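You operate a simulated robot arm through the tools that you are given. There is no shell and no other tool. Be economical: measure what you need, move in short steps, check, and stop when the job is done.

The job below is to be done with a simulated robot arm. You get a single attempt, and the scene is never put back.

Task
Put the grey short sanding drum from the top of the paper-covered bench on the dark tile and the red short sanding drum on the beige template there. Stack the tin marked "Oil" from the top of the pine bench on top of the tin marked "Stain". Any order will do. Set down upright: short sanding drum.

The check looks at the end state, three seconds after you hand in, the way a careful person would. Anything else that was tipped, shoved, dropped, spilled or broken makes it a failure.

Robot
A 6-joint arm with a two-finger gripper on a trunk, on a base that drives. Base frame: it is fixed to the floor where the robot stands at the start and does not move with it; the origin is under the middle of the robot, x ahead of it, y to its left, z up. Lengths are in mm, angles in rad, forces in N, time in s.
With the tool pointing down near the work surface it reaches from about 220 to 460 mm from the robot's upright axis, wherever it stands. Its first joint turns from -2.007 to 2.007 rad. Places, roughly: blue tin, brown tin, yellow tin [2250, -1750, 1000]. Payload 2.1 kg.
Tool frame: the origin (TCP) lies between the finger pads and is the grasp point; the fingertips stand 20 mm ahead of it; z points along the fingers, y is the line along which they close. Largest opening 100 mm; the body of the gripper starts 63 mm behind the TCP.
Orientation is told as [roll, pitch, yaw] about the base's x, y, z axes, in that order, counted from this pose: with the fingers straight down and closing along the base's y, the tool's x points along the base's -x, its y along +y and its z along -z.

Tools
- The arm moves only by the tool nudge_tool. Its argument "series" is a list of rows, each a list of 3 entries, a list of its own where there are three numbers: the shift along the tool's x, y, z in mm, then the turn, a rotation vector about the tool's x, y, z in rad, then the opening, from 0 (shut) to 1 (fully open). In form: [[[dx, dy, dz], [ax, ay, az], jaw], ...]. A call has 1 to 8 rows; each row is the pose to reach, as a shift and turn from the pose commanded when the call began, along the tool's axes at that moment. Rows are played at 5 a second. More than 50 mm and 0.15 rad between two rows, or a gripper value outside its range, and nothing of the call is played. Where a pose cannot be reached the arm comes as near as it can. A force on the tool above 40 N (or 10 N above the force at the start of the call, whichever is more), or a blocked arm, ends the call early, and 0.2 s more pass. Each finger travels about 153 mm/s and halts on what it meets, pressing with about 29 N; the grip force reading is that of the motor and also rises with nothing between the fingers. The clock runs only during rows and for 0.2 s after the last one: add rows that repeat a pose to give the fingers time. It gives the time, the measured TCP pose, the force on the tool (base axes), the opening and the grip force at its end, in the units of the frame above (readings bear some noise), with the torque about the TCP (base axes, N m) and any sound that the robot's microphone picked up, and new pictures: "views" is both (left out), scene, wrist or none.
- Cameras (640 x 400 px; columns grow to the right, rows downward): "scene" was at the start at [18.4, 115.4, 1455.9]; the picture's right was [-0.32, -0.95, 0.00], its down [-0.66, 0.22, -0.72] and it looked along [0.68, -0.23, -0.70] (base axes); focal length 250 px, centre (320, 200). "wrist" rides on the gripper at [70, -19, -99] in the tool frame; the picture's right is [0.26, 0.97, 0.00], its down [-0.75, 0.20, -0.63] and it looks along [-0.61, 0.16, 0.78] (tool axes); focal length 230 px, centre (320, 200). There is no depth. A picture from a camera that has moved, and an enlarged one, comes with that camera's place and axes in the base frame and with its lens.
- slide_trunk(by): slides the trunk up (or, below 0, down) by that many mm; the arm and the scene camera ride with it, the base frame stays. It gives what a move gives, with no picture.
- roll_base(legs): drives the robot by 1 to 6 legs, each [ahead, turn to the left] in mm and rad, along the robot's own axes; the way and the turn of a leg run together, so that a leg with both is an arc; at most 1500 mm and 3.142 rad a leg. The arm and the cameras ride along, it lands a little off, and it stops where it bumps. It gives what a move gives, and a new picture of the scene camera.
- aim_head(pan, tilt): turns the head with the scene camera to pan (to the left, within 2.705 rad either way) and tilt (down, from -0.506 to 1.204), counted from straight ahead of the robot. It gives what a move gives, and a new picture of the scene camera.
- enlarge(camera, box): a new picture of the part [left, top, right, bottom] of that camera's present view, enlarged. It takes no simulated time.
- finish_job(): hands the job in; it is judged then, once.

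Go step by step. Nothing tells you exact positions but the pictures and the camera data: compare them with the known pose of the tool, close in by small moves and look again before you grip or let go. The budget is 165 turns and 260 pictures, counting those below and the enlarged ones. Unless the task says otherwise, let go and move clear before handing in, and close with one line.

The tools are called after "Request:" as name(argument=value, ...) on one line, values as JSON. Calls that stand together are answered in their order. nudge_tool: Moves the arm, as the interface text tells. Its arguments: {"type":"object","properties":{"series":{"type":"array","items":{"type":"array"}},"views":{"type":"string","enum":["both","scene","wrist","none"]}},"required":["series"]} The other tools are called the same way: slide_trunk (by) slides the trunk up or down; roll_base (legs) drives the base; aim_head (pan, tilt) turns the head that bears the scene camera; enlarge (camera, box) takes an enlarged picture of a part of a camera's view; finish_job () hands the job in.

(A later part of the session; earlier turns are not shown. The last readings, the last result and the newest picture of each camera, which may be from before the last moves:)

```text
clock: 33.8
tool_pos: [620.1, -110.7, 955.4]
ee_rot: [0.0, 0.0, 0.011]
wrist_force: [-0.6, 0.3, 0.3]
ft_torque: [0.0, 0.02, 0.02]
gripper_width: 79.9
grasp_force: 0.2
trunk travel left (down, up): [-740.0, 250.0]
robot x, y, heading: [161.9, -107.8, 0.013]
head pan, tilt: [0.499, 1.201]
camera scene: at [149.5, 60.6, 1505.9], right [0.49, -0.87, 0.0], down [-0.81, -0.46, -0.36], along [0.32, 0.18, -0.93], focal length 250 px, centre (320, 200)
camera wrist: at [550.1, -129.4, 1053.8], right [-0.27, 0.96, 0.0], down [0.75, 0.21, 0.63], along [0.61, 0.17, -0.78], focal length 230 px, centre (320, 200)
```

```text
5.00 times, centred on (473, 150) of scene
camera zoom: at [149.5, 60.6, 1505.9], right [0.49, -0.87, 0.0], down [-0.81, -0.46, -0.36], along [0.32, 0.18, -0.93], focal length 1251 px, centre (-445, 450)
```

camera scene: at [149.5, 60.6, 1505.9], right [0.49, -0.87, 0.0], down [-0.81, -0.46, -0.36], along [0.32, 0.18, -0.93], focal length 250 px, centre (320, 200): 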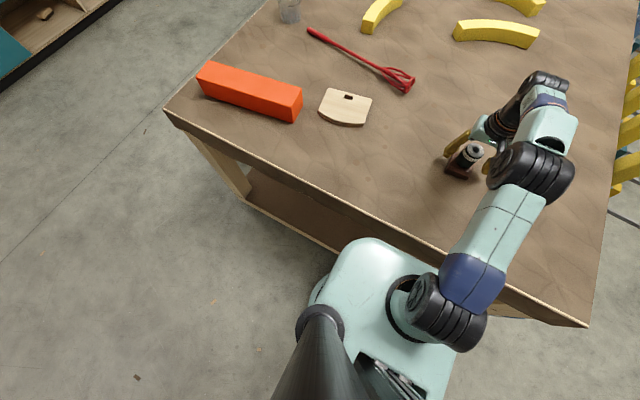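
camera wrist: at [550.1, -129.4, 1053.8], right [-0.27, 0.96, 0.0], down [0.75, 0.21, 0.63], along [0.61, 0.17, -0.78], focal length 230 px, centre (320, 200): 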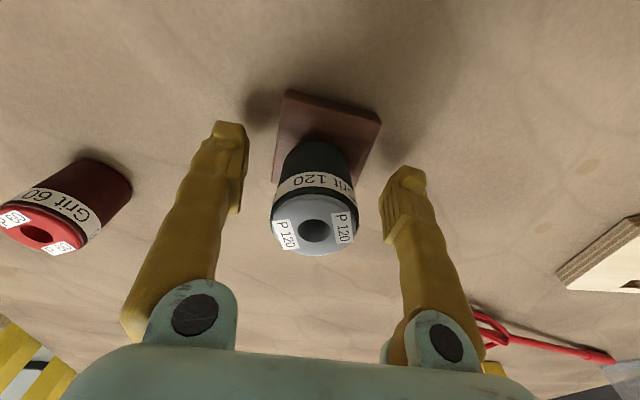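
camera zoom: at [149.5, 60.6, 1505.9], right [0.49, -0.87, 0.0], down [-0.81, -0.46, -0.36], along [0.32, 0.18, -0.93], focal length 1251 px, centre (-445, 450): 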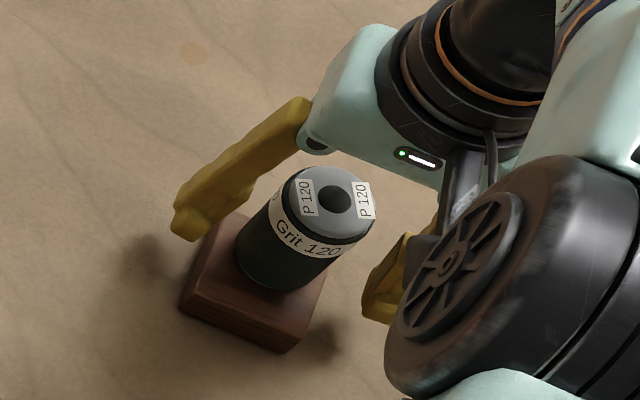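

The drum stands off-center toward the far side (~20 mm free in front). I regrip, lift slightly, move 9 mm back and set down again.

Request:
nudge_tool(series=[[[0, 0, 0], [0, 0, 0], 0.5], [[0, 0, 0], [0, 0, 0], 0.25], [[0, 0, 0], [0, 0, 0], 0.25], [[0, 0, -4], [0, 0, 0], 0.25], [[5, 0, -4], [0, 0, 0], 0.25], [[9.5, -0.5, -4], [0, 0, 0], 0.25], [[9.5, -0.5, -1.5], [0, 0, 0], 0.25], [[9.5, -0.5, -1.5], [0, 0, 0], 0.25]], views="wrist")

Request:
enlarge(camera="wrist", box=[200, 80, 440, 260])

Request:
enlarge(camera="scene", box=[425, 110, 521, 190])

```text
clock: 35.6
tool_pos: [610.3, -110.2, 957.4]
ee_rot: [-0.001, -0.002, 0.012]
wrist_force: [0.6, -0.8, -0.6]
ft_torque: [-0.01, 0.01, -0.03]
gripper_width: 42.0
grasp_force: 29.0
trunk travel left (down, up): [-740.0, 250.0]
robot x, y, heading: [155.1, -108.1, 0.008]
head pan, tilt: [0.499, 1.201]
camera wrist: at [540.5, -129.7, 1055.5], right [-0.27, 0.96, 0.0], down [0.75, 0.21, 0.63], along [0.61, 0.17, -0.78], focal length 230 px, centre (320, 200)
```

wrist: 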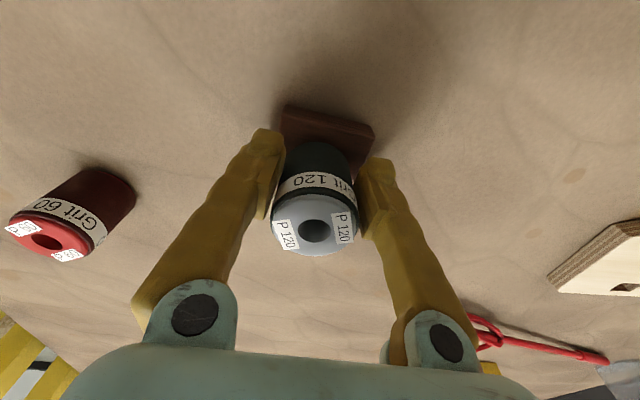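

```text
2.22 times, centred on (320, 170) of wrist
camera zoom: at [540.5, -129.7, 1055.5], right [-0.27, 0.96, 0.0], down [0.75, 0.21, 0.63], along [0.61, 0.17, -0.78], focal length 511 px, centre (320, 267)
```

zoom: 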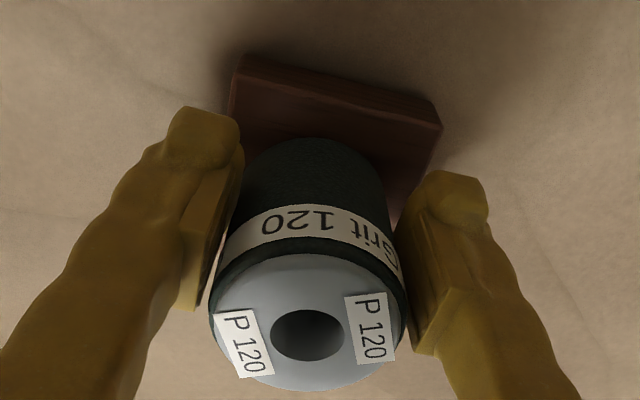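

```text
5.00 times, centred on (473, 150) of scene
camera zoom: at [149.7, 60.6, 1505.9], right [0.49, -0.87, 0.0], down [-0.81, -0.46, -0.36], along [0.32, 0.18, -0.93], focal length 1251 px, centre (-445, 450)
```

zoom: 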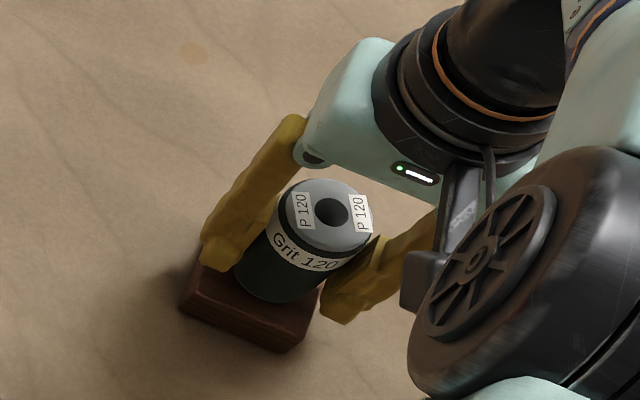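

Better; 3 mm further back, then set down and release.

Request:
nudge_tool(series=[[[3, 0, 0], [0, 0, 0], 0.25], [[3, 0, 1.5], [0, 0, 0], 0.25], [[3, 0, 2.5], [0, 0, 0], 0.25], [[3, 0, 2.5], [0, 0, 0], 0.25]], views="none")

```text
clock: 36.6
tool_pos: [608.9, -110.3, 954.9]
ee_rot: [-0.002, -0.003, 0.013]
wrist_force: [0.1, 0.6, 3.2]
ft_torque: [0.01, -0.06, -0.03]
gripper_width: 41.7
grasp_force: 29.2
trunk travel left (down, up): [-740.0, 250.0]
robot x, y, heading: [165.4, -109.4, 0.007]
head pan, tilt: [0.499, 1.201]
```

Light contact (3 N). Opening and rising straight up.

Request:
nudge_tool(series=[[[0, 0, 0], [0, 0, 0], 0.4], [[0, 0, 0], [0, 0, 0], 0.55], [[0, 0, 0], [0, 0, 0], 0.75], [[0, 0, 0], [0, 0, 0], 0.75], [[0, 0, -30], [0, 0, 0], 0.75], [[0, 0, -70], [0, 0, 0], 0.75], [[0, 0, -100], [0, 0, 0], 0.75]], views="both")

Request:
enlarge(camera="wrist", box=[200, 80, 440, 260])

Request:
enlarge(camera="scene", box=[425, 110, 521, 190])

```text
clock: 38.2
tool_pos: [608.5, -111.0, 1053.5]
ee_rot: [-0.002, -0.002, 0.013]
wrist_force: [-0.4, -0.2, 0.2]
ft_torque: [0.03, 0.01, -0.01]
gripper_width: 74.8
grasp_force: 0.1
trunk travel left (down, up): [-740.0, 250.0]
robot x, y, heading: [160.8, -109.9, 0.008]
head pan, tilt: [0.499, 1.201]
camera scene: at [149.8, 60.6, 1505.9], right [0.49, -0.87, 0.0], down [-0.81, -0.46, -0.36], along [0.32, 0.18, -0.93], focal length 250 px, centre (320, 200)
camera wrist: at [537.9, -130.6, 1152.6], right [-0.27, 0.96, 0.0], down [0.75, 0.21, 0.63], along [0.61, 0.17, -0.78], focal length 230 px, centre (320, 200)
```

scene: 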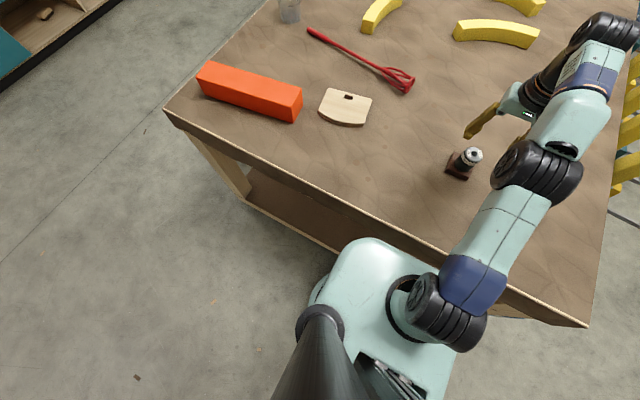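
wrist: 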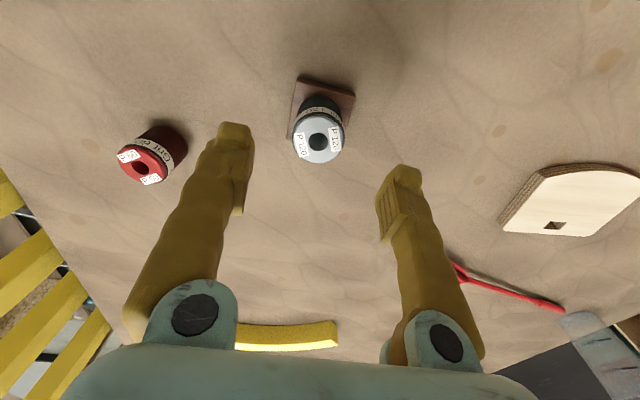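

```text
2.22 times, centred on (320, 170) of wrist
camera zoom: at [537.9, -130.6, 1152.6], right [-0.27, 0.96, 0.0], down [0.75, 0.21, 0.63], along [0.61, 0.17, -0.78], focal length 511 px, centre (320, 267)
```

zoom: 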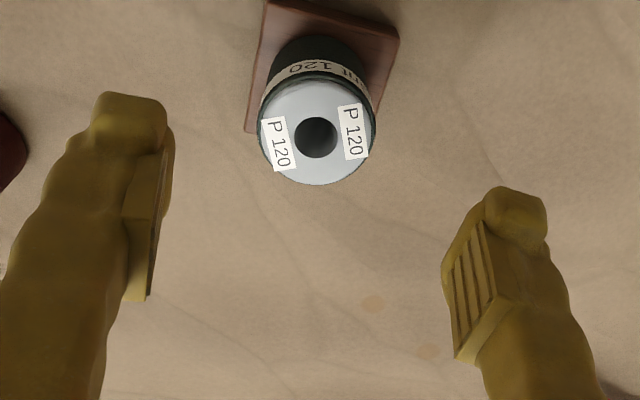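

```text
5.00 times, centred on (473, 150) of scene
camera zoom: at [149.8, 60.6, 1505.9], right [0.49, -0.87, 0.0], down [-0.81, -0.46, -0.36], along [0.32, 0.18, -0.93], focal length 1251 px, centre (-445, 450)
```

zoom: 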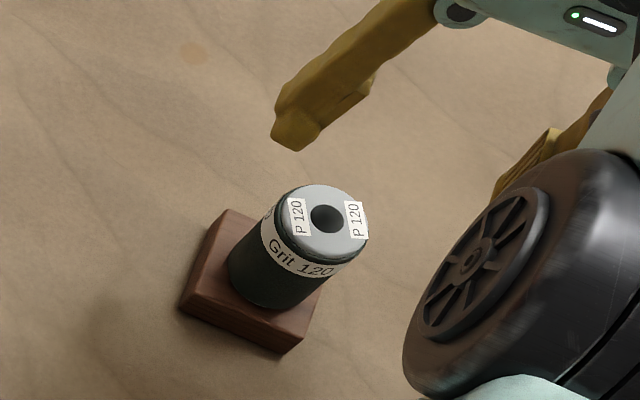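

Grey drum stands nicely centered on the tile. Now I retract the arm, back off, and drive around to the right side for the red drum.

Request:
nudge_tool(series=[[[0, 0, -40], [0, 0, 0], 0.75], [[40, 0, -60], [0, 0, 0], 0.75], [[85, 0, -70], [0, 0, 0], 0.75], [[130, 0, -70], [0, 0, 0], 0.75], [[170, 0, -70], [0, 0, 0], 0.75]], views="none")

Request:
roll_base(legs=[[-300, 0], [0, -1.14], [815, 0], [0, 1.14]])

Request:
aim_head(pan=0.6, tilt=0.6)

```text
clock: 39.4
tool_pos: [436.3, -111.6, 1125.2]
ee_rot: [-0.003, -0.006, 0.011]
wrist_force: [0.1, 0.0, 0.0]
ft_torque: [0.06, -0.03, -0.02]
gripper_width: 75.0
grasp_force: 0.0
out of reach, approached as far as the arm can: row 1
trunk travel left (down, up): [-740.0, 250.0]
robot x, y, heading: [160.5, -109.4, 0.013]
head pan, tilt: [0.499, 1.201]
```

```text
clock: 51.1
tool_pos: [492.0, -868.8, 1124.5]
ee_rot: [-0.002, -0.002, -0.007]
wrist_force: [-0.1, -0.1, 0.3]
ft_torque: [-0.02, 0.01, -0.04]
gripper_width: 74.9
grasp_force: 0.0
trunk travel left (down, up): [-740.0, 250.0]
robot x, y, heading: [214.9, -859.1, -0.005]
head pan, tilt: [0.499, 1.201]
camera scene: at [205.8, -692.1, 1505.9], right [0.47, -0.88, 0.0], down [-0.82, -0.44, -0.36], along [0.32, 0.17, -0.93], focal length 250 px, centre (320, 200)
```

scene: 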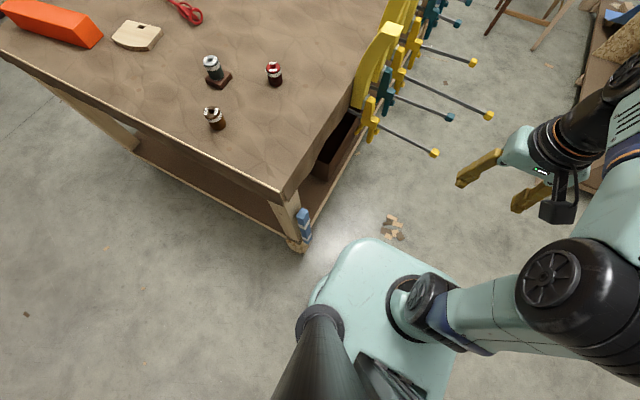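

```text
clock: 52.1
tool_pos: [491.5, -870.0, 1124.3]
ee_rot: [-0.001, 0.0, -0.007]
wrist_force: [-0.4, -0.1, 0.0]
ft_torque: [0.0, 0.02, 0.0]
gripper_width: 74.9
grasp_force: 0.1
trunk travel left (down, up): [-740.0, 250.0]
robot x, y, heading: [213.8, -861.6, -0.006]
head pan, tilt: [0.6, 0.6]
camera scene: at [229.8, -669.0, 1550.5], right [0.56, -0.83, 0.0], down [-0.47, -0.32, -0.82], along [0.68, 0.46, -0.57], focal length 250 px, centre (320, 200)
```

scene: 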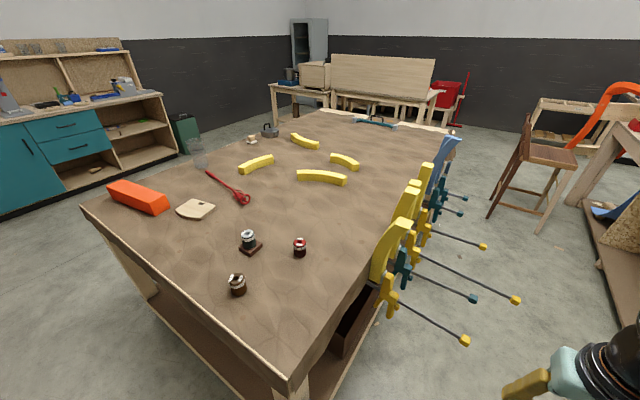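

Red is near (690,−270); the clamp bars stick out from the right edge further along. I zoom to locate the first clamp bar before choosing a stand.

Request:
enlarge(camera="scene", box=[280, 200, 540, 362])

Request:
aim_head(pan=0.3, tilt=0.9)

```text
2.46 times, centred on (410, 281) of scene
camera zoom: at [229.8, -669.0, 1550.5], right [0.56, -0.83, 0.0], down [-0.47, -0.32, -0.82], along [0.68, 0.46, -0.57], focal length 616 px, centre (98, 1)
```

zoom: 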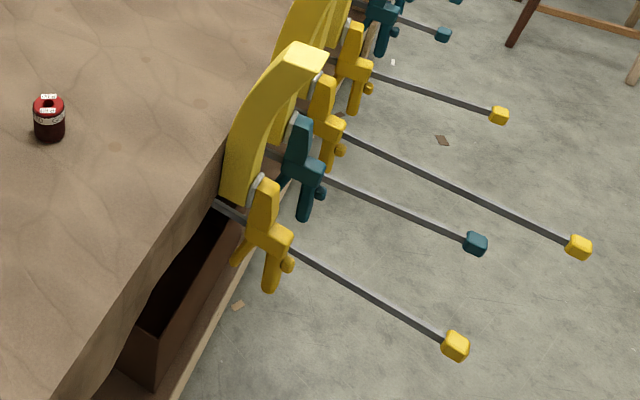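

```text
clock: 52.9
tool_pos: [491.1, -869.9, 1125.4]
ee_rot: [-0.002, -0.001, -0.008]
wrist_force: [0.1, -0.2, 0.6]
ft_torque: [-0.03, 0.0, 0.0]
gripper_width: 75.1
grasp_force: 0.1
trunk travel left (down, up): [-740.0, 250.0]
robot x, y, heading: [214.9, -855.6, -0.004]
head pan, tilt: [0.3, 0.901]
camera scene: at [228.6, -696.6, 1525.8], right [0.29, -0.96, 0.0], down [-0.75, -0.23, -0.62], along [0.59, 0.18, -0.78], focal length 250 px, centre (320, 200)
```

scene: 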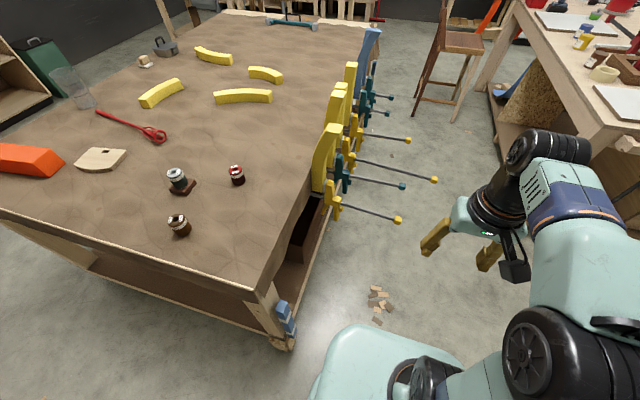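

The first bar sits at x≈710–730, y −480…−800, z≈890, and wood scraps lie near (770,−930). I take a stand at about (460,−705) facing the right edge.

Request:
roll_base(legs=[[240, 0], [0, 1.57], [110, 0]])

Request:
aim_head(pan=0.3, tilt=1.2)

Request:
aim_head(pan=-0.3, tilt=1.0)

```text
clock: 59.3
tool_pos: [460.3, -479.0, 1124.8]
ee_rot: [-0.003, -0.001, 1.566]
wrist_force: [0.2, -0.6, -0.3]
ft_torque: [-0.02, 0.03, 0.04]
gripper_width: 75.2
grasp_force: 0.3
trunk travel left (down, up): [-740.0, 250.0]
robot x, y, heading: [455.6, -751.9, 1.567]
head pan, tilt: [0.3, 0.901]
camera scene: at [291.6, -741.7, 1525.8], right [0.96, 0.29, 0.0], down [0.23, -0.75, -0.62], along [-0.18, 0.59, -0.78], focal length 250 px, centre (320, 200)
```

scene: 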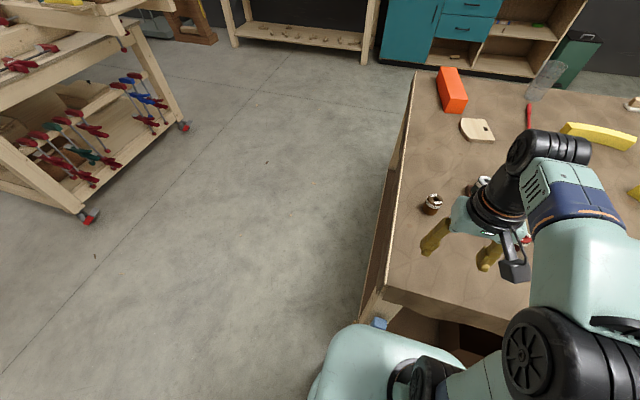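

```text
clock: 60.1
tool_pos: [461.0, -478.6, 1125.6]
ee_rot: [-0.001, -0.003, 1.568]
wrist_force: [-0.1, -0.5, -0.3]
ft_torque: [-0.01, -0.02, 0.02]
gripper_width: 75.0
grasp_force: 0.2
trunk travel left (down, up): [-740.0, 250.0]
robot x, y, heading: [453.5, -752.9, 1.566]
head pan, tilt: [0.3, 1.201]
camera scene: at [297.2, -759.5, 1506.0], right [0.96, 0.29, 0.0], down [0.27, -0.89, -0.36], along [-0.11, 0.35, -0.93], focal length 250 px, centre (320, 200)
```

scene: 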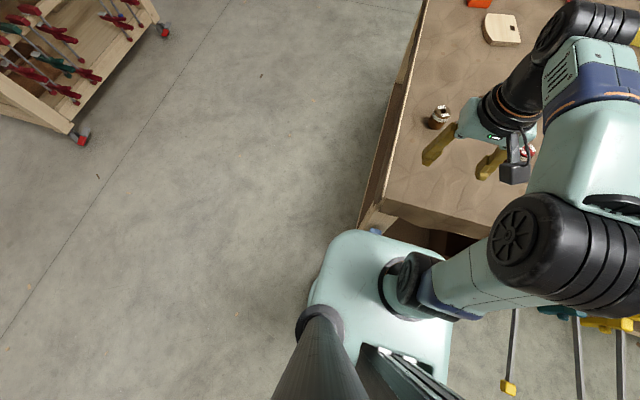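

```text
clock: 61.1
tool_pos: [461.4, -477.6, 1123.6]
ee_rot: [-0.004, -0.003, 1.567]
wrist_force: [-0.1, -0.7, -0.8]
ft_torque: [0.03, 0.0, 0.02]
gripper_width: 74.8
grasp_force: 0.0
trunk travel left (down, up): [-740.0, 250.0]
robot x, y, heading: [456.0, -756.9, 1.57]
head pan, tilt: [-0.3, 1.0]
camera scene: at [334.2, -746.4, 1518.5], right [0.95, -0.3, 0.0], down [-0.25, -0.8, -0.54], along [0.16, 0.52, -0.84], focal length 250 px, centre (320, 200)
```

scene: 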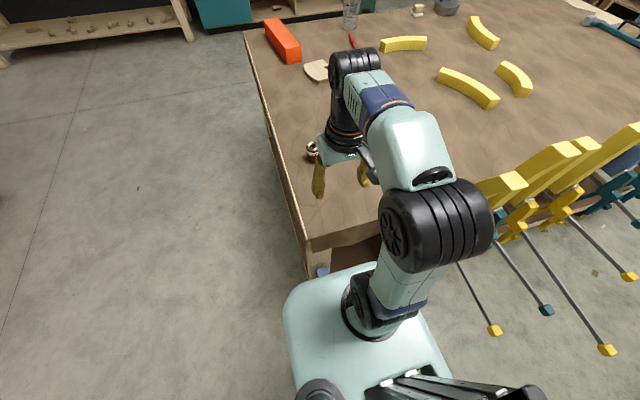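

About 60 mm still free to the edge. I advance 40 mm, raise the trunk for reach, and swing the tool toward the red drum.

Request:
roll_base(legs=[[40, 0]])

Request:
slide_trunk(by=100)

Request:
nudge_tool(series=[[[0, -40, 30], [0, 0, 0], 1], [[-10, -80, 60], [0, 0, 0], 1], [[-30, -120, 90], [0, 0, 0], 1], [[-60, -155, 120], [0, 0, 0], 1], [[-85, -185, 140], [0, 0, 0], 1], [[-85, -185, 140], [0, 0, 0], 1]], views="both")

```text
clock: 62.0
tool_pos: [461.6, -440.2, 1124.7]
ee_rot: [-0.002, -0.003, 1.568]
wrist_force: [-0.1, 0.3, -0.2]
ft_torque: [0.0, -0.03, 0.03]
gripper_width: 75.1
grasp_force: 0.2
trunk travel left (down, up): [-740.0, 250.0]
robot x, y, heading: [455.0, -717.9, 1.569]
head pan, tilt: [-0.3, 1.0]
camera scene: at [334.7, -708.9, 1518.6], right [0.95, -0.3, 0.0], down [-0.25, -0.8, -0.54], along [0.16, 0.52, -0.84], focal length 250 px, centre (320, 200)
```

scene: 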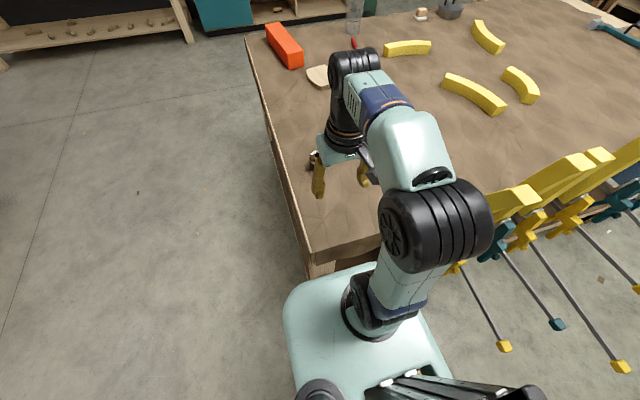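

```text
clock: 63.3
tool_pos: [462.4, -438.4, 1224.0]
ee_rot: [0.0, -0.004, 1.568]
wrist_force: [0.4, 0.0, 0.5]
ft_torque: [0.03, 0.0, -0.06]
gripper_width: 74.9
grasp_force: 0.0
trunk travel left (down, up): [-840.0, 150.0]
robot x, y, heading: [455.6, -715.3, 1.566]
head pan, tilt: [-0.3, 1.0]
```

```text
refused: row 2 steps farther than a row can; nothing moved
```

Request:
nudge_tool(series=[[[-5, -35, 25], [0, 0, 0], 1], [[-15, -70, 50], [0, 0, 0], 1], [[-30, -100, 75], [0, 0, 0], 1], [[-50, -128, 100], [0, 0, 0], 1], [[-75, -155, 125], [0, 0, 0], 1], [[-85, -165, 134], [0, 0, 0], 1]], views="both")

```text
clock: 64.7
tool_pos: [626.4, -353.2, 1093.4]
ee_rot: [-0.002, -0.002, 1.569]
wrist_force: [0.7, 0.9, -0.1]
ft_torque: [0.0, -0.03, 0.01]
gripper_width: 100.0
grasp_force: 0.0
trunk travel left (down, up): [-840.0, 150.0]
robot x, y, heading: [450.3, -712.4, 1.568]
head pan, tilt: [-0.3, 1.0]
camera scene: at [334.8, -706.2, 1618.6], right [0.95, -0.3, 0.0], down [-0.25, -0.8, -0.54], along [0.16, 0.52, -0.84], focal length 250 px, centre (320, 200)
camera wrist: at [643.5, -422.0, 1191.5], right [-0.97, -0.26, 0.0], down [-0.2, 0.75, 0.63], along [-0.16, 0.61, -0.78], focal length 230 px, centre (320, 200)
```

scene: 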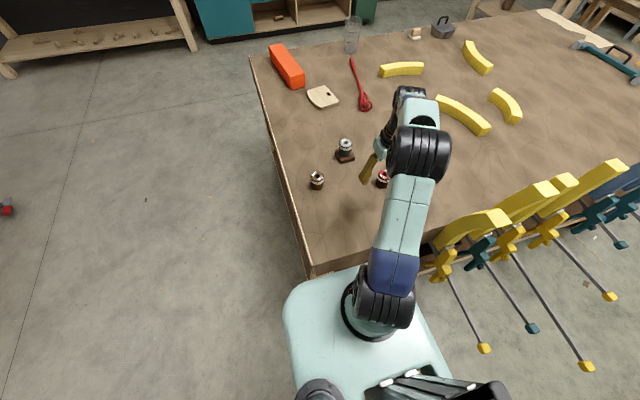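
wrist: 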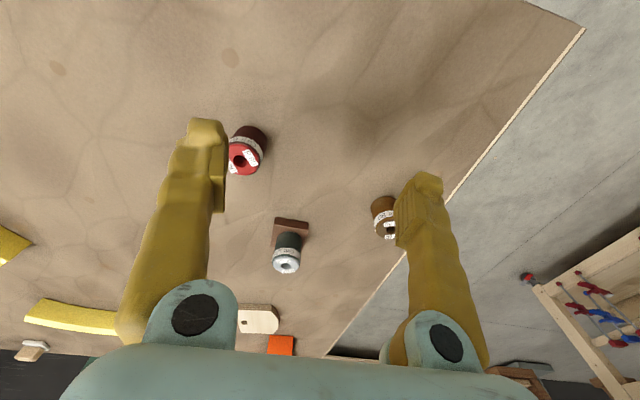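

Red top is near (698,−276). I approach above it.

Request:
nudge_tool(series=[[[-20, -20, 30], [0, 0, 0], 1], [[-40, -38, 60], [0, 0, 0], 1], [[-60, -56, 85], [0, 0, 0], 1], [[-70, -71, 90], [0, 0, 0], 1], [[-70, -71, 105], [0, 0, 0], 1], [[-70, -71, 105], [0, 0, 0], 1]], views="both")

```text
clock: 66.1
tool_pos: [688.0, -300.3, 987.5]
ee_rot: [-0.001, -0.002, 1.568]
wrist_force: [0.7, 0.3, 0.9]
ft_torque: [-0.02, 0.03, 0.0]
gripper_width: 100.2
grasp_force: 0.2
out of reach, approached as far as the arm can: row 3, 4, 5, 6
trunk travel left (down, up): [-840.0, 150.0]
robot x, y, heading: [451.1, -714.5, 1.568]
head pan, tilt: [-0.3, 1.0]
camera scene: at [334.7, -706.2, 1618.5], right [0.95, -0.3, 0.0], down [-0.25, -0.8, -0.54], along [0.16, 0.52, -0.84], focal length 250 px, centre (320, 200)
camera wrist: at [704.6, -370.0, 1086.1], right [-0.97, -0.26, 0.0], down [-0.2, 0.75, 0.63], along [-0.16, 0.61, -0.78], focal length 230 px, centre (320, 200)
```

scene: 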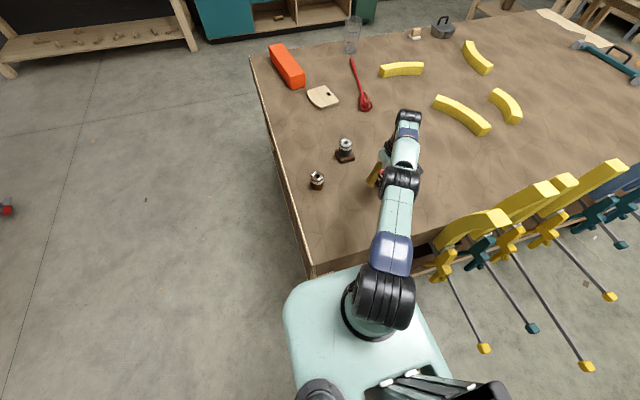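
wrist: 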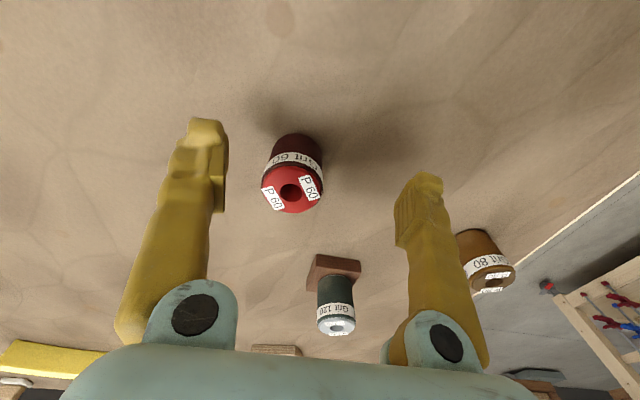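

Tool-down reach ends about 25 mm short. I tilt the tool 0.2 rad about its closing axis (fingers outward), which leaves the drum's grip faces parallel, and move over the drum.

Request:
nudge_tool(series=[[[0, -6, 0], [0, -0.1, 0], 1], [[-10, -12, 0], [0, -0.2, 0], 1], [[-22, -12, 0], [0, -0.2, 0], 1], [[-22, -12, 0], [0, -0.2, 0], 1]], views="wrist")

```text
clock: 67.1
tool_pos: [698.4, -278.0, 988.5]
ee_rot: [-0.002, -0.204, 1.57]
wrist_force: [0.3, -0.6, -0.4]
ft_torque: [-0.01, 0.02, 0.0]
gripper_width: 100.0
grasp_force: 0.1
trunk travel left (down, up): [-840.0, 150.0]
robot x, y, heading: [450.9, -715.3, 1.566]
head pan, tilt: [-0.3, 1.0]
camera wrist: at [717.1, -366.2, 1070.4], right [-0.97, -0.25, -0.05], down [-0.2, 0.61, 0.77], along [-0.16, 0.75, -0.64], focal length 230 px, centre (320, 200)
```

wrist: 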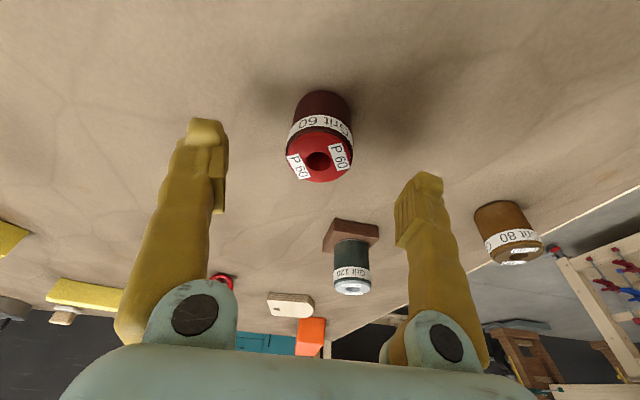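

Aligned within 3 mm. Descending vertically to grasp height.

Request:
nudge_tool(series=[[[3.2, -2, 15.7], [0, 0, 0], 1], [[6.5, -2, 31.3], [0, 0, 0], 1], [[9.7, -2, 46], [0, 0, 0], 1], [[9.7, -2, 46], [0, 0, 0], 1]], views="wrist")

```text
clock: 68.1
tool_pos: [701.5, -277.1, 939.7]
ee_rot: [-0.001, -0.202, 1.569]
wrist_force: [-0.1, 0.2, 0.5]
ft_torque: [0.02, -0.03, 0.0]
gripper_width: 100.3
grasp_force: 0.1
trunk travel left (down, up): [-840.0, 150.0]
robot x, y, heading: [450.5, -715.3, 1.572]
head pan, tilt: [-0.3, 1.0]
camera wrist: at [719.1, -364.9, 1022.6], right [-0.97, -0.25, -0.05], down [-0.2, 0.61, 0.77], along [-0.16, 0.75, -0.64], focal length 230 px, centre (320, 200)
```

wrist: 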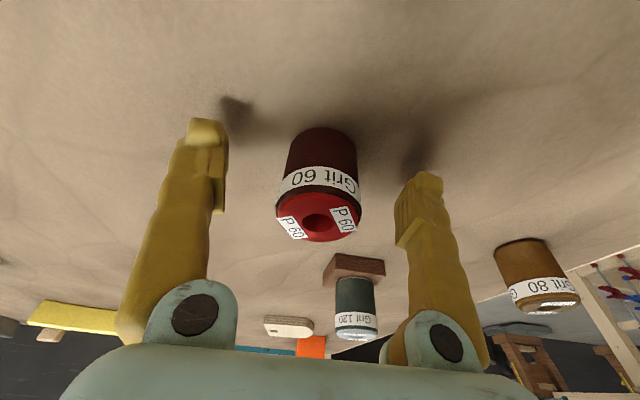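

Centered. Closing.

Request:
nudge_tool(series=[[[0, 0, 0], [0, 0, 0], 0.6], [[0, 0, 0], [0, 0, 0], 0.45], [[0, 0, 0], [0, 0, 0], 0.3], [[0, 0, 0], [0, 0, 0], 0.25], [[0, 0, 0], [0, 0, 0], 0.25]], views="none")

Request:
nudge_tool(series=[[[-4, 0, -20], [0, 0, 0], 0.25], [[-9, 0, -45], [0, 0, 0], 0.25], [[-9, 0, -45], [0, 0, 0], 0.25]], views="wrist")

```text
clock: 69.3
tool_pos: [702.3, -277.5, 940.4]
ee_rot: [-0.003, -0.204, 1.57]
wrist_force: [0.6, 0.1, 0.3]
ft_torque: [-0.01, -0.01, -0.02]
gripper_width: 42.3
grasp_force: 29.3
trunk travel left (down, up): [-840.0, 150.0]
robot x, y, heading: [453.6, -712.7, 1.565]
head pan, tilt: [-0.3, 1.0]
```

```text
clock: 70.1
tool_pos: [701.0, -275.7, 984.5]
ee_rot: [0.0, -0.201, 1.567]
wrist_force: [-0.3, -0.1, -1.4]
ft_torque: [-0.03, -0.01, -0.04]
gripper_width: 42.0
grasp_force: 29.1
trunk travel left (down, up): [-840.0, 150.0]
robot x, y, heading: [452.5, -716.0, 1.571]
head pan, tilt: [-0.3, 1.0]
camera wrist: at [718.8, -364.6, 1068.4], right [-0.97, -0.25, -0.05], down [-0.2, 0.61, 0.77], along [-0.16, 0.75, -0.64], focal length 230 px, centre (320, 200)
```

wrist: 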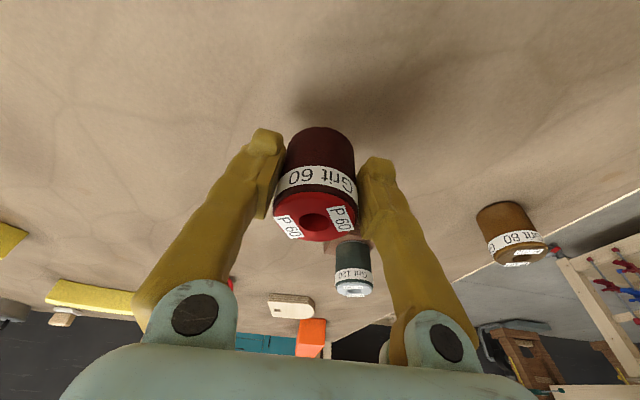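

The red drum is held. I raise and fold the arm, then drive around to the front, in line with the template.

Request:
nudge_tool(series=[[[-6, 0, -30], [0, 0, 0], 0.25], [[-12, 0, -58], [0, 0, 0], 0.25], [[24, 25, -80], [0, 0, 0], 0.25], [[58, 55, -98], [0, 0, 0], 0.25], [[90, 85, -115], [0, 0, 0], 0.25], [[107, 100, -124], [0, 0, 0], 0.25]], views="wrist")

Request:
roll_base(legs=[[-150, 0], [0, 1.57], [600, 0], [0, -1.57], [1110, 0], [0, -1.57]])

Request:
aim_head(pan=-0.1, tilt=0.8)

```text
clock: 71.5
tool_pos: [598.3, -408.6, 1085.9]
ee_rot: [-0.002, -0.204, 1.568]
wrist_force: [0.3, 0.6, -0.4]
ft_torque: [0.0, 0.0, 0.01]
gripper_width: 41.8
grasp_force: 28.9
trunk travel left (down, up): [-840.0, 150.0]
robot x, y, heading: [454.8, -720.1, 1.569]
head pan, tilt: [-0.3, 1.0]
camera wrist: at [616.1, -496.2, 1168.8], right [-0.97, -0.25, -0.05], down [-0.2, 0.61, 0.77], along [-0.16, 0.75, -0.64], focal length 230 px, centre (320, 200)
```

wrist: 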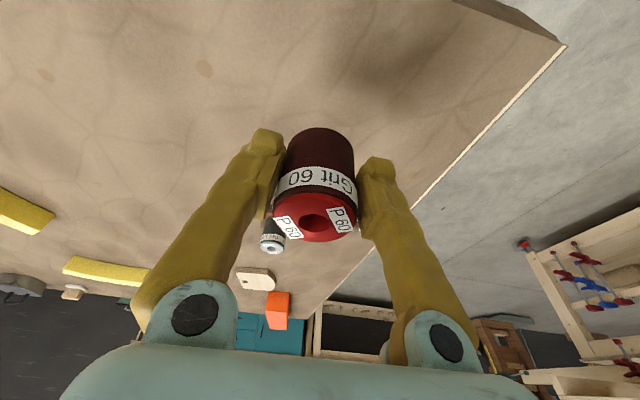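

```text
clock: 92.6
tool_pos: [138.1, 127.6, 1085.0]
ee_rot: [-0.002, -0.202, 0.022]
wrist_force: [0.6, -0.2, -0.4]
ft_torque: [0.01, 0.02, 0.0]
gripper_width: 42.2
grasp_force: 29.0
trunk travel left (down, up): [-840.0, 150.0]
robot x, y, heading: [-175.7, 265.6, 0.022]
head pan, tilt: [-0.3, 1.0]
camera scene: at [-168.9, 386.8, 1618.5], right [-0.27, -0.96, 0.0], down [-0.81, 0.23, -0.54], along [0.52, -0.15, -0.84], focal length 250 px, centre (320, 200)
```

scene: 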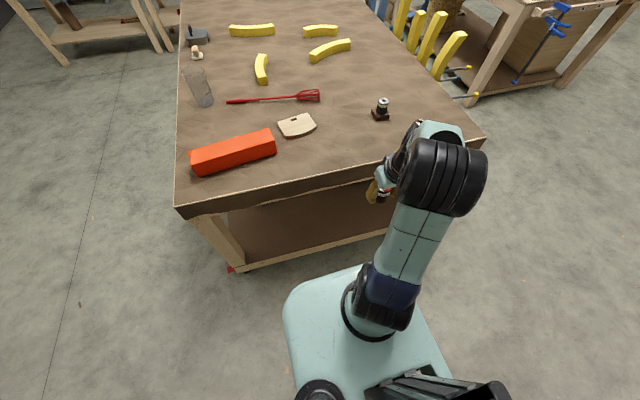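

```text
clock: 93.3
tool_pos: [138.2, 126.6, 1085.3]
ee_rot: [-0.003, -0.202, 0.02]
wrist_force: [0.4, 0.2, -1.2]
ft_torque: [0.02, -0.01, 0.0]
gripper_width: 42.2
grasp_force: 29.2
trunk travel left (down, up): [-840.0, 150.0]
robot x, y, heading: [-172.4, 268.5, 0.022]
head pan, tilt: [-0.099, 0.799]
camera scene: at [-155.5, 399.5, 1633.6], right [-0.08, -1.0, 0.0], down [-0.72, 0.06, -0.7], along [0.69, -0.05, -0.72], focal length 250 px, centre (320, 200)
```

scene: 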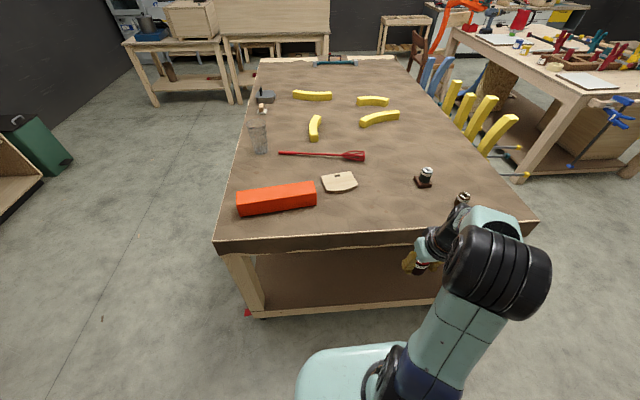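

I'm at (−173,267) in front of the template (≈(626,261)). I drive ahead to the edge stand.

Request:
roll_base(legs=[[0, -0.02], [290, 0]])

Request:
aim_head(pan=0.4, tilt=1.2)

```text
clock: 95.6
tool_pos: [419.4, 122.4, 1085.0]
ee_rot: [-0.001, -0.202, 0.004]
wrist_force: [-0.6, -0.2, 0.1]
ft_torque: [0.01, -0.01, -0.02]
gripper_width: 41.7
grasp_force: 29.3
trunk travel left (down, up): [-840.0, 150.0]
robot x, y, heading: [115.0, 265.9, 0.005]
head pan, tilt: [-0.099, 0.799]
camera scene: at [130.7, 400.3, 1633.7], right [-0.09, -1.0, 0.0], down [-0.71, 0.07, -0.7], along [0.69, -0.07, -0.72], focal length 250 px, centre (320, 200)
```

scene: 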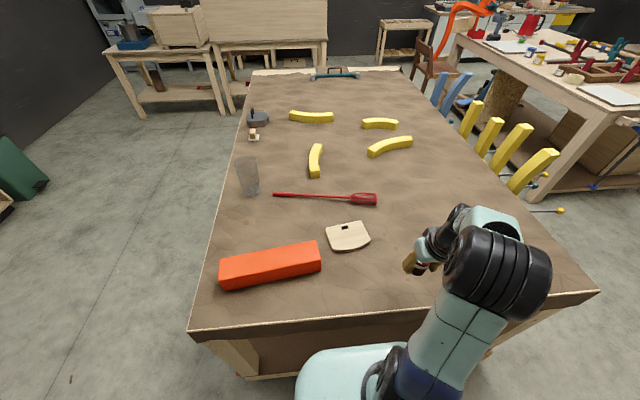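

```text
clock: 96.6
tool_pos: [420.5, 122.0, 1086.5]
ee_rot: [-0.001, -0.202, 0.003]
wrist_force: [0.1, -0.3, -0.1]
ft_torque: [0.0, -0.01, 0.02]
gripper_width: 42.3
grasp_force: 29.3
trunk travel left (down, up): [-840.0, 150.0]
robot x, y, heading: [113.7, 266.5, 0.003]
head pan, tilt: [0.4, 1.201]
camera scene: at [103.2, 429.7, 1606.0], right [0.39, -0.92, 0.0], down [-0.86, -0.37, -0.36], along [0.33, 0.14, -0.93], focal length 250 px, centre (320, 200)
```

scene: 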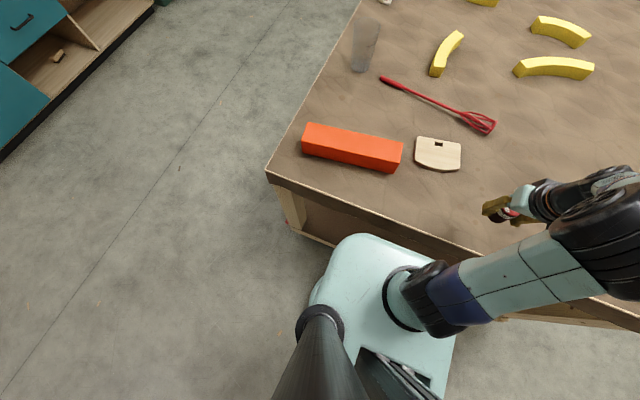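

Still ~40 mm from the edge. I advance 35 mm and move the tool toward the template for a wrist view.

Request:
roll_base(legs=[[35, 0]])

Request:
nudge_tool(series=[[[-25, 17, 10], [0, 0, 0], 0.25], [[-50, 34, 20], [0, 0, 0], 0.25], [[-75, 50, 28], [0, 0, 0], 0.25], [[-90, 60, 34], [0, 0, 0], 0.25], [[-90, 60, 34], [0, 0, 0], 0.25]], views="both")

```text
clock: 97.4
tool_pos: [449.7, 122.5, 1088.9]
ee_rot: [-0.001, -0.21, 0.002]
wrist_force: [-0.1, -0.9, -1.4]
ft_torque: [-0.02, -0.06, -0.01]
gripper_width: 41.9
grasp_force: 29.5
trunk travel left (down, up): [-840.0, 150.0]
robot x, y, heading: [150.5, 266.3, 0.009]
head pan, tilt: [0.4, 1.201]
camera scene: at [127.8, 430.2, 1605.9], right [0.39, -0.92, 0.0], down [-0.85, -0.37, -0.37], along [0.34, 0.14, -0.93], focal length 250 px, centre (320, 200)
```

scene: 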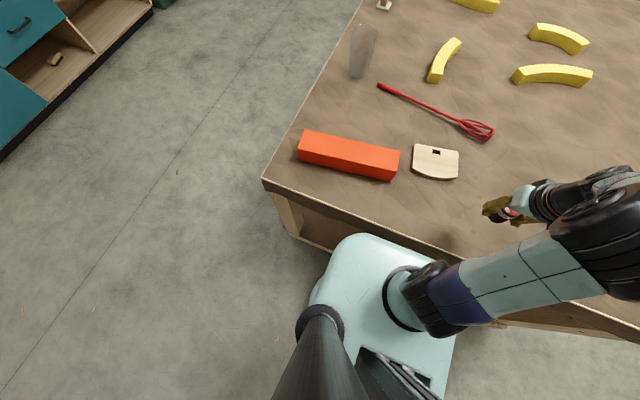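

```text
clock: 98.6
tool_pos: [549.3, 183.8, 1070.5]
ee_rot: [-0.002, -0.203, 0.004]
wrist_force: [-0.2, 0.6, -1.2]
ft_torque: [-0.01, 0.04, 0.03]
gripper_width: 41.9
grasp_force: 28.7
trunk travel left (down, up): [-840.0, 150.0]
robot x, y, heading: [141.5, 266.2, 0.007]
head pan, tilt: [0.4, 1.201]
camera scene: at [137.1, 429.9, 1606.0], right [0.39, -0.92, 0.0], down [-0.86, -0.37, -0.36], along [0.33, 0.14, -0.93], focal length 250 px, centre (320, 200)
camera wrist: at [461.2, 164.5, 1153.5], right [-0.26, 0.97, -0.05], down [0.61, 0.2, 0.77], along [0.75, 0.16, -0.64], focal length 230 px, centre (320, 200)
```

scene: 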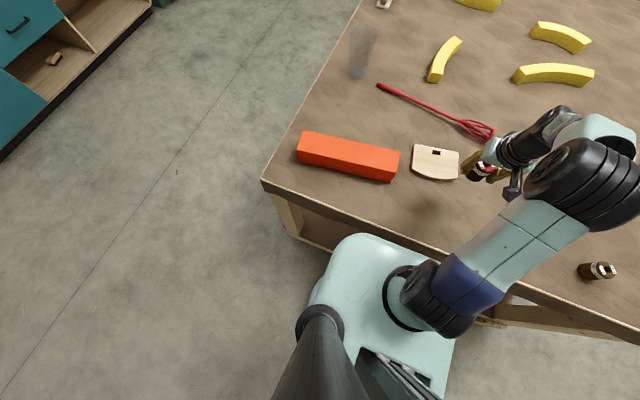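
wrist: 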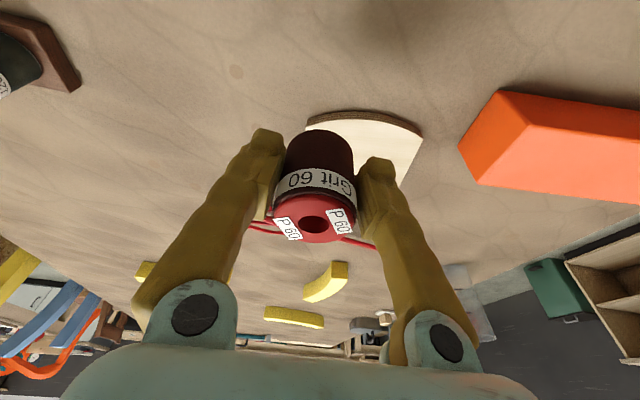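

Template spans roughly x 584–705, y 175–308. I bring the drum above (631,243).

Request:
nudge_tool(series=[[[-16, 15, 25], [0, 0, 0], 0.25], [[-32, 30, 50], [0, 0, 0], 0.25], [[-48, 45, 75], [0, 0, 0], 0.25], [[-63, 59, 98], [0, 0, 0], 0.25], [[-63, 59, 98], [0, 0, 0], 0.25]], views="both")

Request:
enlarge(camera="scene", box=[390, 110, 518, 190])

```text
clock: 99.8
tool_pos: [632.9, 242.6, 985.3]
ee_rot: [-0.001, -0.202, 0.003]
wrist_force: [-1.0, -0.1, -0.6]
ft_torque: [-0.04, -0.01, 0.04]
gripper_width: 42.0
grasp_force: 29.3
trunk travel left (down, up): [-840.0, 150.0]
robot x, y, heading: [147.1, 266.8, 0.003]
head pan, tilt: [0.4, 1.201]
camera scene: at [137.3, 429.9, 1606.0], right [0.39, -0.92, 0.0], down [-0.86, -0.37, -0.36], along [0.33, 0.14, -0.93], focal length 250 px, centre (320, 200)
camera wrist: at [543.6, 223.7, 1068.1], right [-0.26, 0.97, -0.05], down [0.61, 0.2, 0.77], along [0.75, 0.16, -0.64], focal length 230 px, centre (320, 200)
```

scene: 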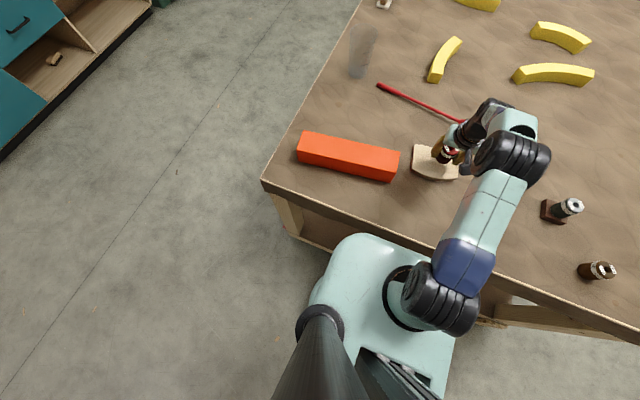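
wrist: 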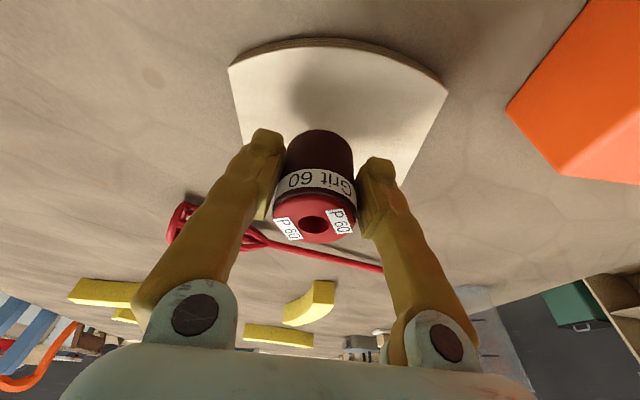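

```text
5.00 times, centred on (454, 150) of scene
camera zoom: at [137.3, 429.9, 1606.0], right [0.39, -0.92, 0.0], down [-0.86, -0.37, -0.36], along [0.33, 0.14, -0.93], focal length 1251 px, centre (-350, 450)
```

zoom: 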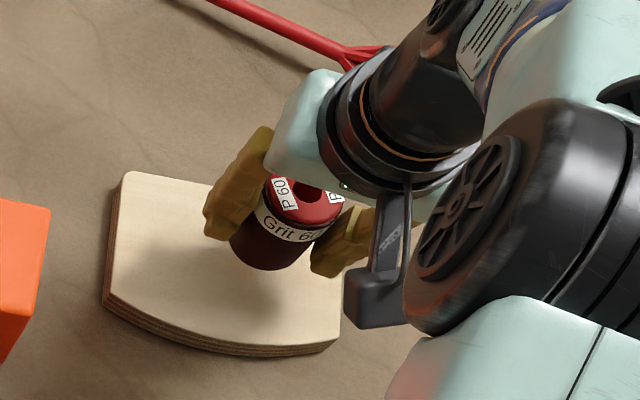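

Well inside the template. Descending.

Request:
nudge_tool(series=[[[2, 0, 10], [0, 0, 0], 0.25], [[4, 0, 20], [0, 0, 0], 0.25], [[5.6, 0, 27.4], [0, 0, 0], 0.25], [[5.6, 0, 27.4], [0, 0, 0], 0.25]], views="none")

Request:
nudge_tool(series=[[[0.4, 0, 2], [0, 0, 0], 0.25], [[0.6, 0, 3], [0, 0, 0], 0.25], [[0.6, 0, 3], [0, 0, 0], 0.25]], views="wrist")

```text
clock: 100.8
tool_pos: [632.6, 241.4, 958.3]
ee_rot: [-0.001, -0.202, 0.004]
wrist_force: [-0.5, -1.0, -0.2]
ft_torque: [-0.04, 0.02, 0.03]
gripper_width: 42.0
grasp_force: 28.9
trunk travel left (down, up): [-840.0, 150.0]
robot x, y, heading: [145.2, 268.6, 0.006]
head pan, tilt: [0.4, 1.201]
```

```text
clock: 101.6
tool_pos: [633.0, 241.8, 958.1]
ee_rot: [-0.001, -0.207, 0.002]
wrist_force: [4.7, -1.3, 16.8]
ft_torque: [-0.12, -0.15, 0.0]
gripper_width: 42.0
grasp_force: 29.4
trunk travel left (down, up): [-840.0, 150.0]
robot x, y, heading: [143.9, 267.9, 0.006]
head pan, tilt: [0.4, 1.201]
camera wrist: at [542.9, 222.8, 1039.9], right [-0.26, 0.97, -0.05], down [0.6, 0.2, 0.77], along [0.75, 0.16, -0.64], focal length 230 px, centre (320, 200)
```

wrist: 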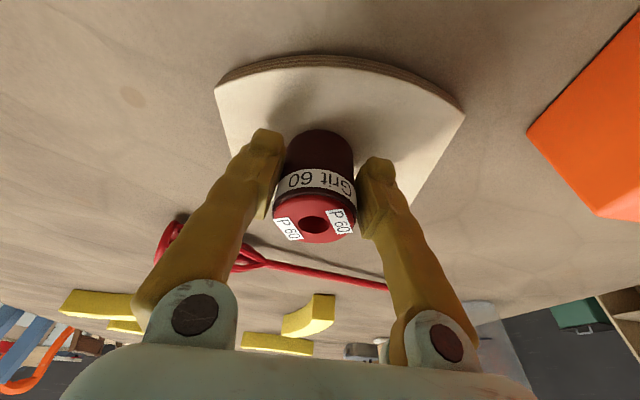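

Contact at z≈958 with 17 N. Relieving, then releasing.

Request:
nudge_tool(series=[[[-0.5, 0, -2.3], [0, 0, 0], 0.25], [[-0.5, 0, -2.3], [0, 0, 0], 0.25]], views="none")

Request:
nudge_tool(series=[[[0, 0, 0], [0, 0, 0], 0.4], [[0, 0, 0], [0, 0, 0], 0.5], [[0, 0, 0], [0, 0, 0], 0.75], [[0, 0, 0], [0, 0, 0], 0.75], [[-6, 0, -29], [0, 0, 0], 0.75], [[-14, 0, -68], [0, 0, 0], 0.75], [[-20, 0, -100], [0, 0, 0], 0.75]], views="both")

Request:
enlarge(camera="scene", box=[390, 110, 518, 190])

```text
clock: 102.2
tool_pos: [630.4, 242.5, 958.2]
ee_rot: [-0.001, -0.2, 0.004]
wrist_force: [1.3, -1.4, 4.1]
ft_torque: [-0.03, -0.18, 0.0]
gripper_width: 42.0
grasp_force: 29.2
trunk travel left (down, up): [-840.0, 150.0]
robot x, y, heading: [144.4, 267.5, 0.006]
head pan, tilt: [0.4, 1.201]
```

```text
clock: 103.8
tool_pos: [631.2, 242.1, 1060.0]
ee_rot: [-0.001, -0.202, 0.002]
wrist_force: [-0.1, -0.1, -0.4]
ft_torque: [0.02, 0.0, 0.0]
gripper_width: 74.8
grasp_force: 0.0
trunk travel left (down, up): [-840.0, 150.0]
robot x, y, heading: [144.6, 265.7, 0.009]
head pan, tilt: [0.4, 1.201]
camera scene: at [137.6, 430.2, 1605.9], right [0.39, -0.92, 0.0], down [-0.86, -0.37, -0.36], along [0.33, 0.14, -0.93], focal length 250 px, centre (320, 200)
camera wrist: at [541.6, 223.2, 1143.3], right [-0.26, 0.97, -0.05], down [0.61, 0.2, 0.77], along [0.75, 0.16, -0.64], focal length 230 px, centre (320, 200)
```

scene: 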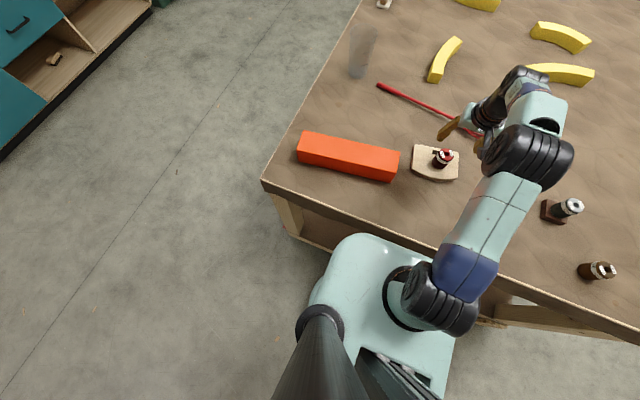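
wrist: 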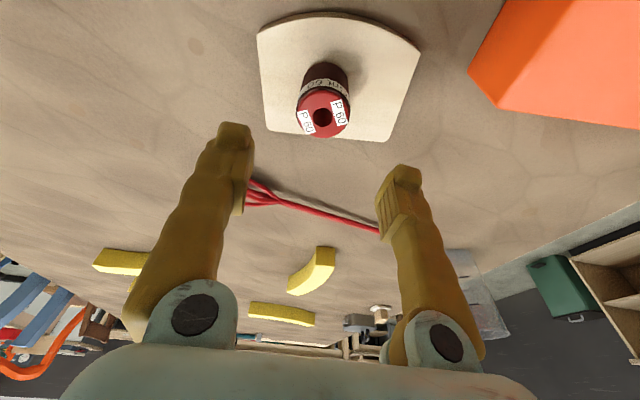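

```text
5.00 times, centred on (454, 150) of scene
camera zoom: at [137.6, 430.2, 1605.9], right [0.39, -0.92, 0.0], down [-0.86, -0.37, -0.36], along [0.33, 0.14, -0.93], focal length 1251 px, centre (-350, 450)
```

zoom: 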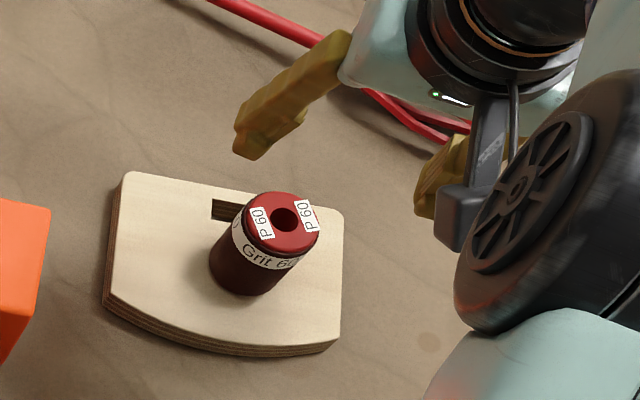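

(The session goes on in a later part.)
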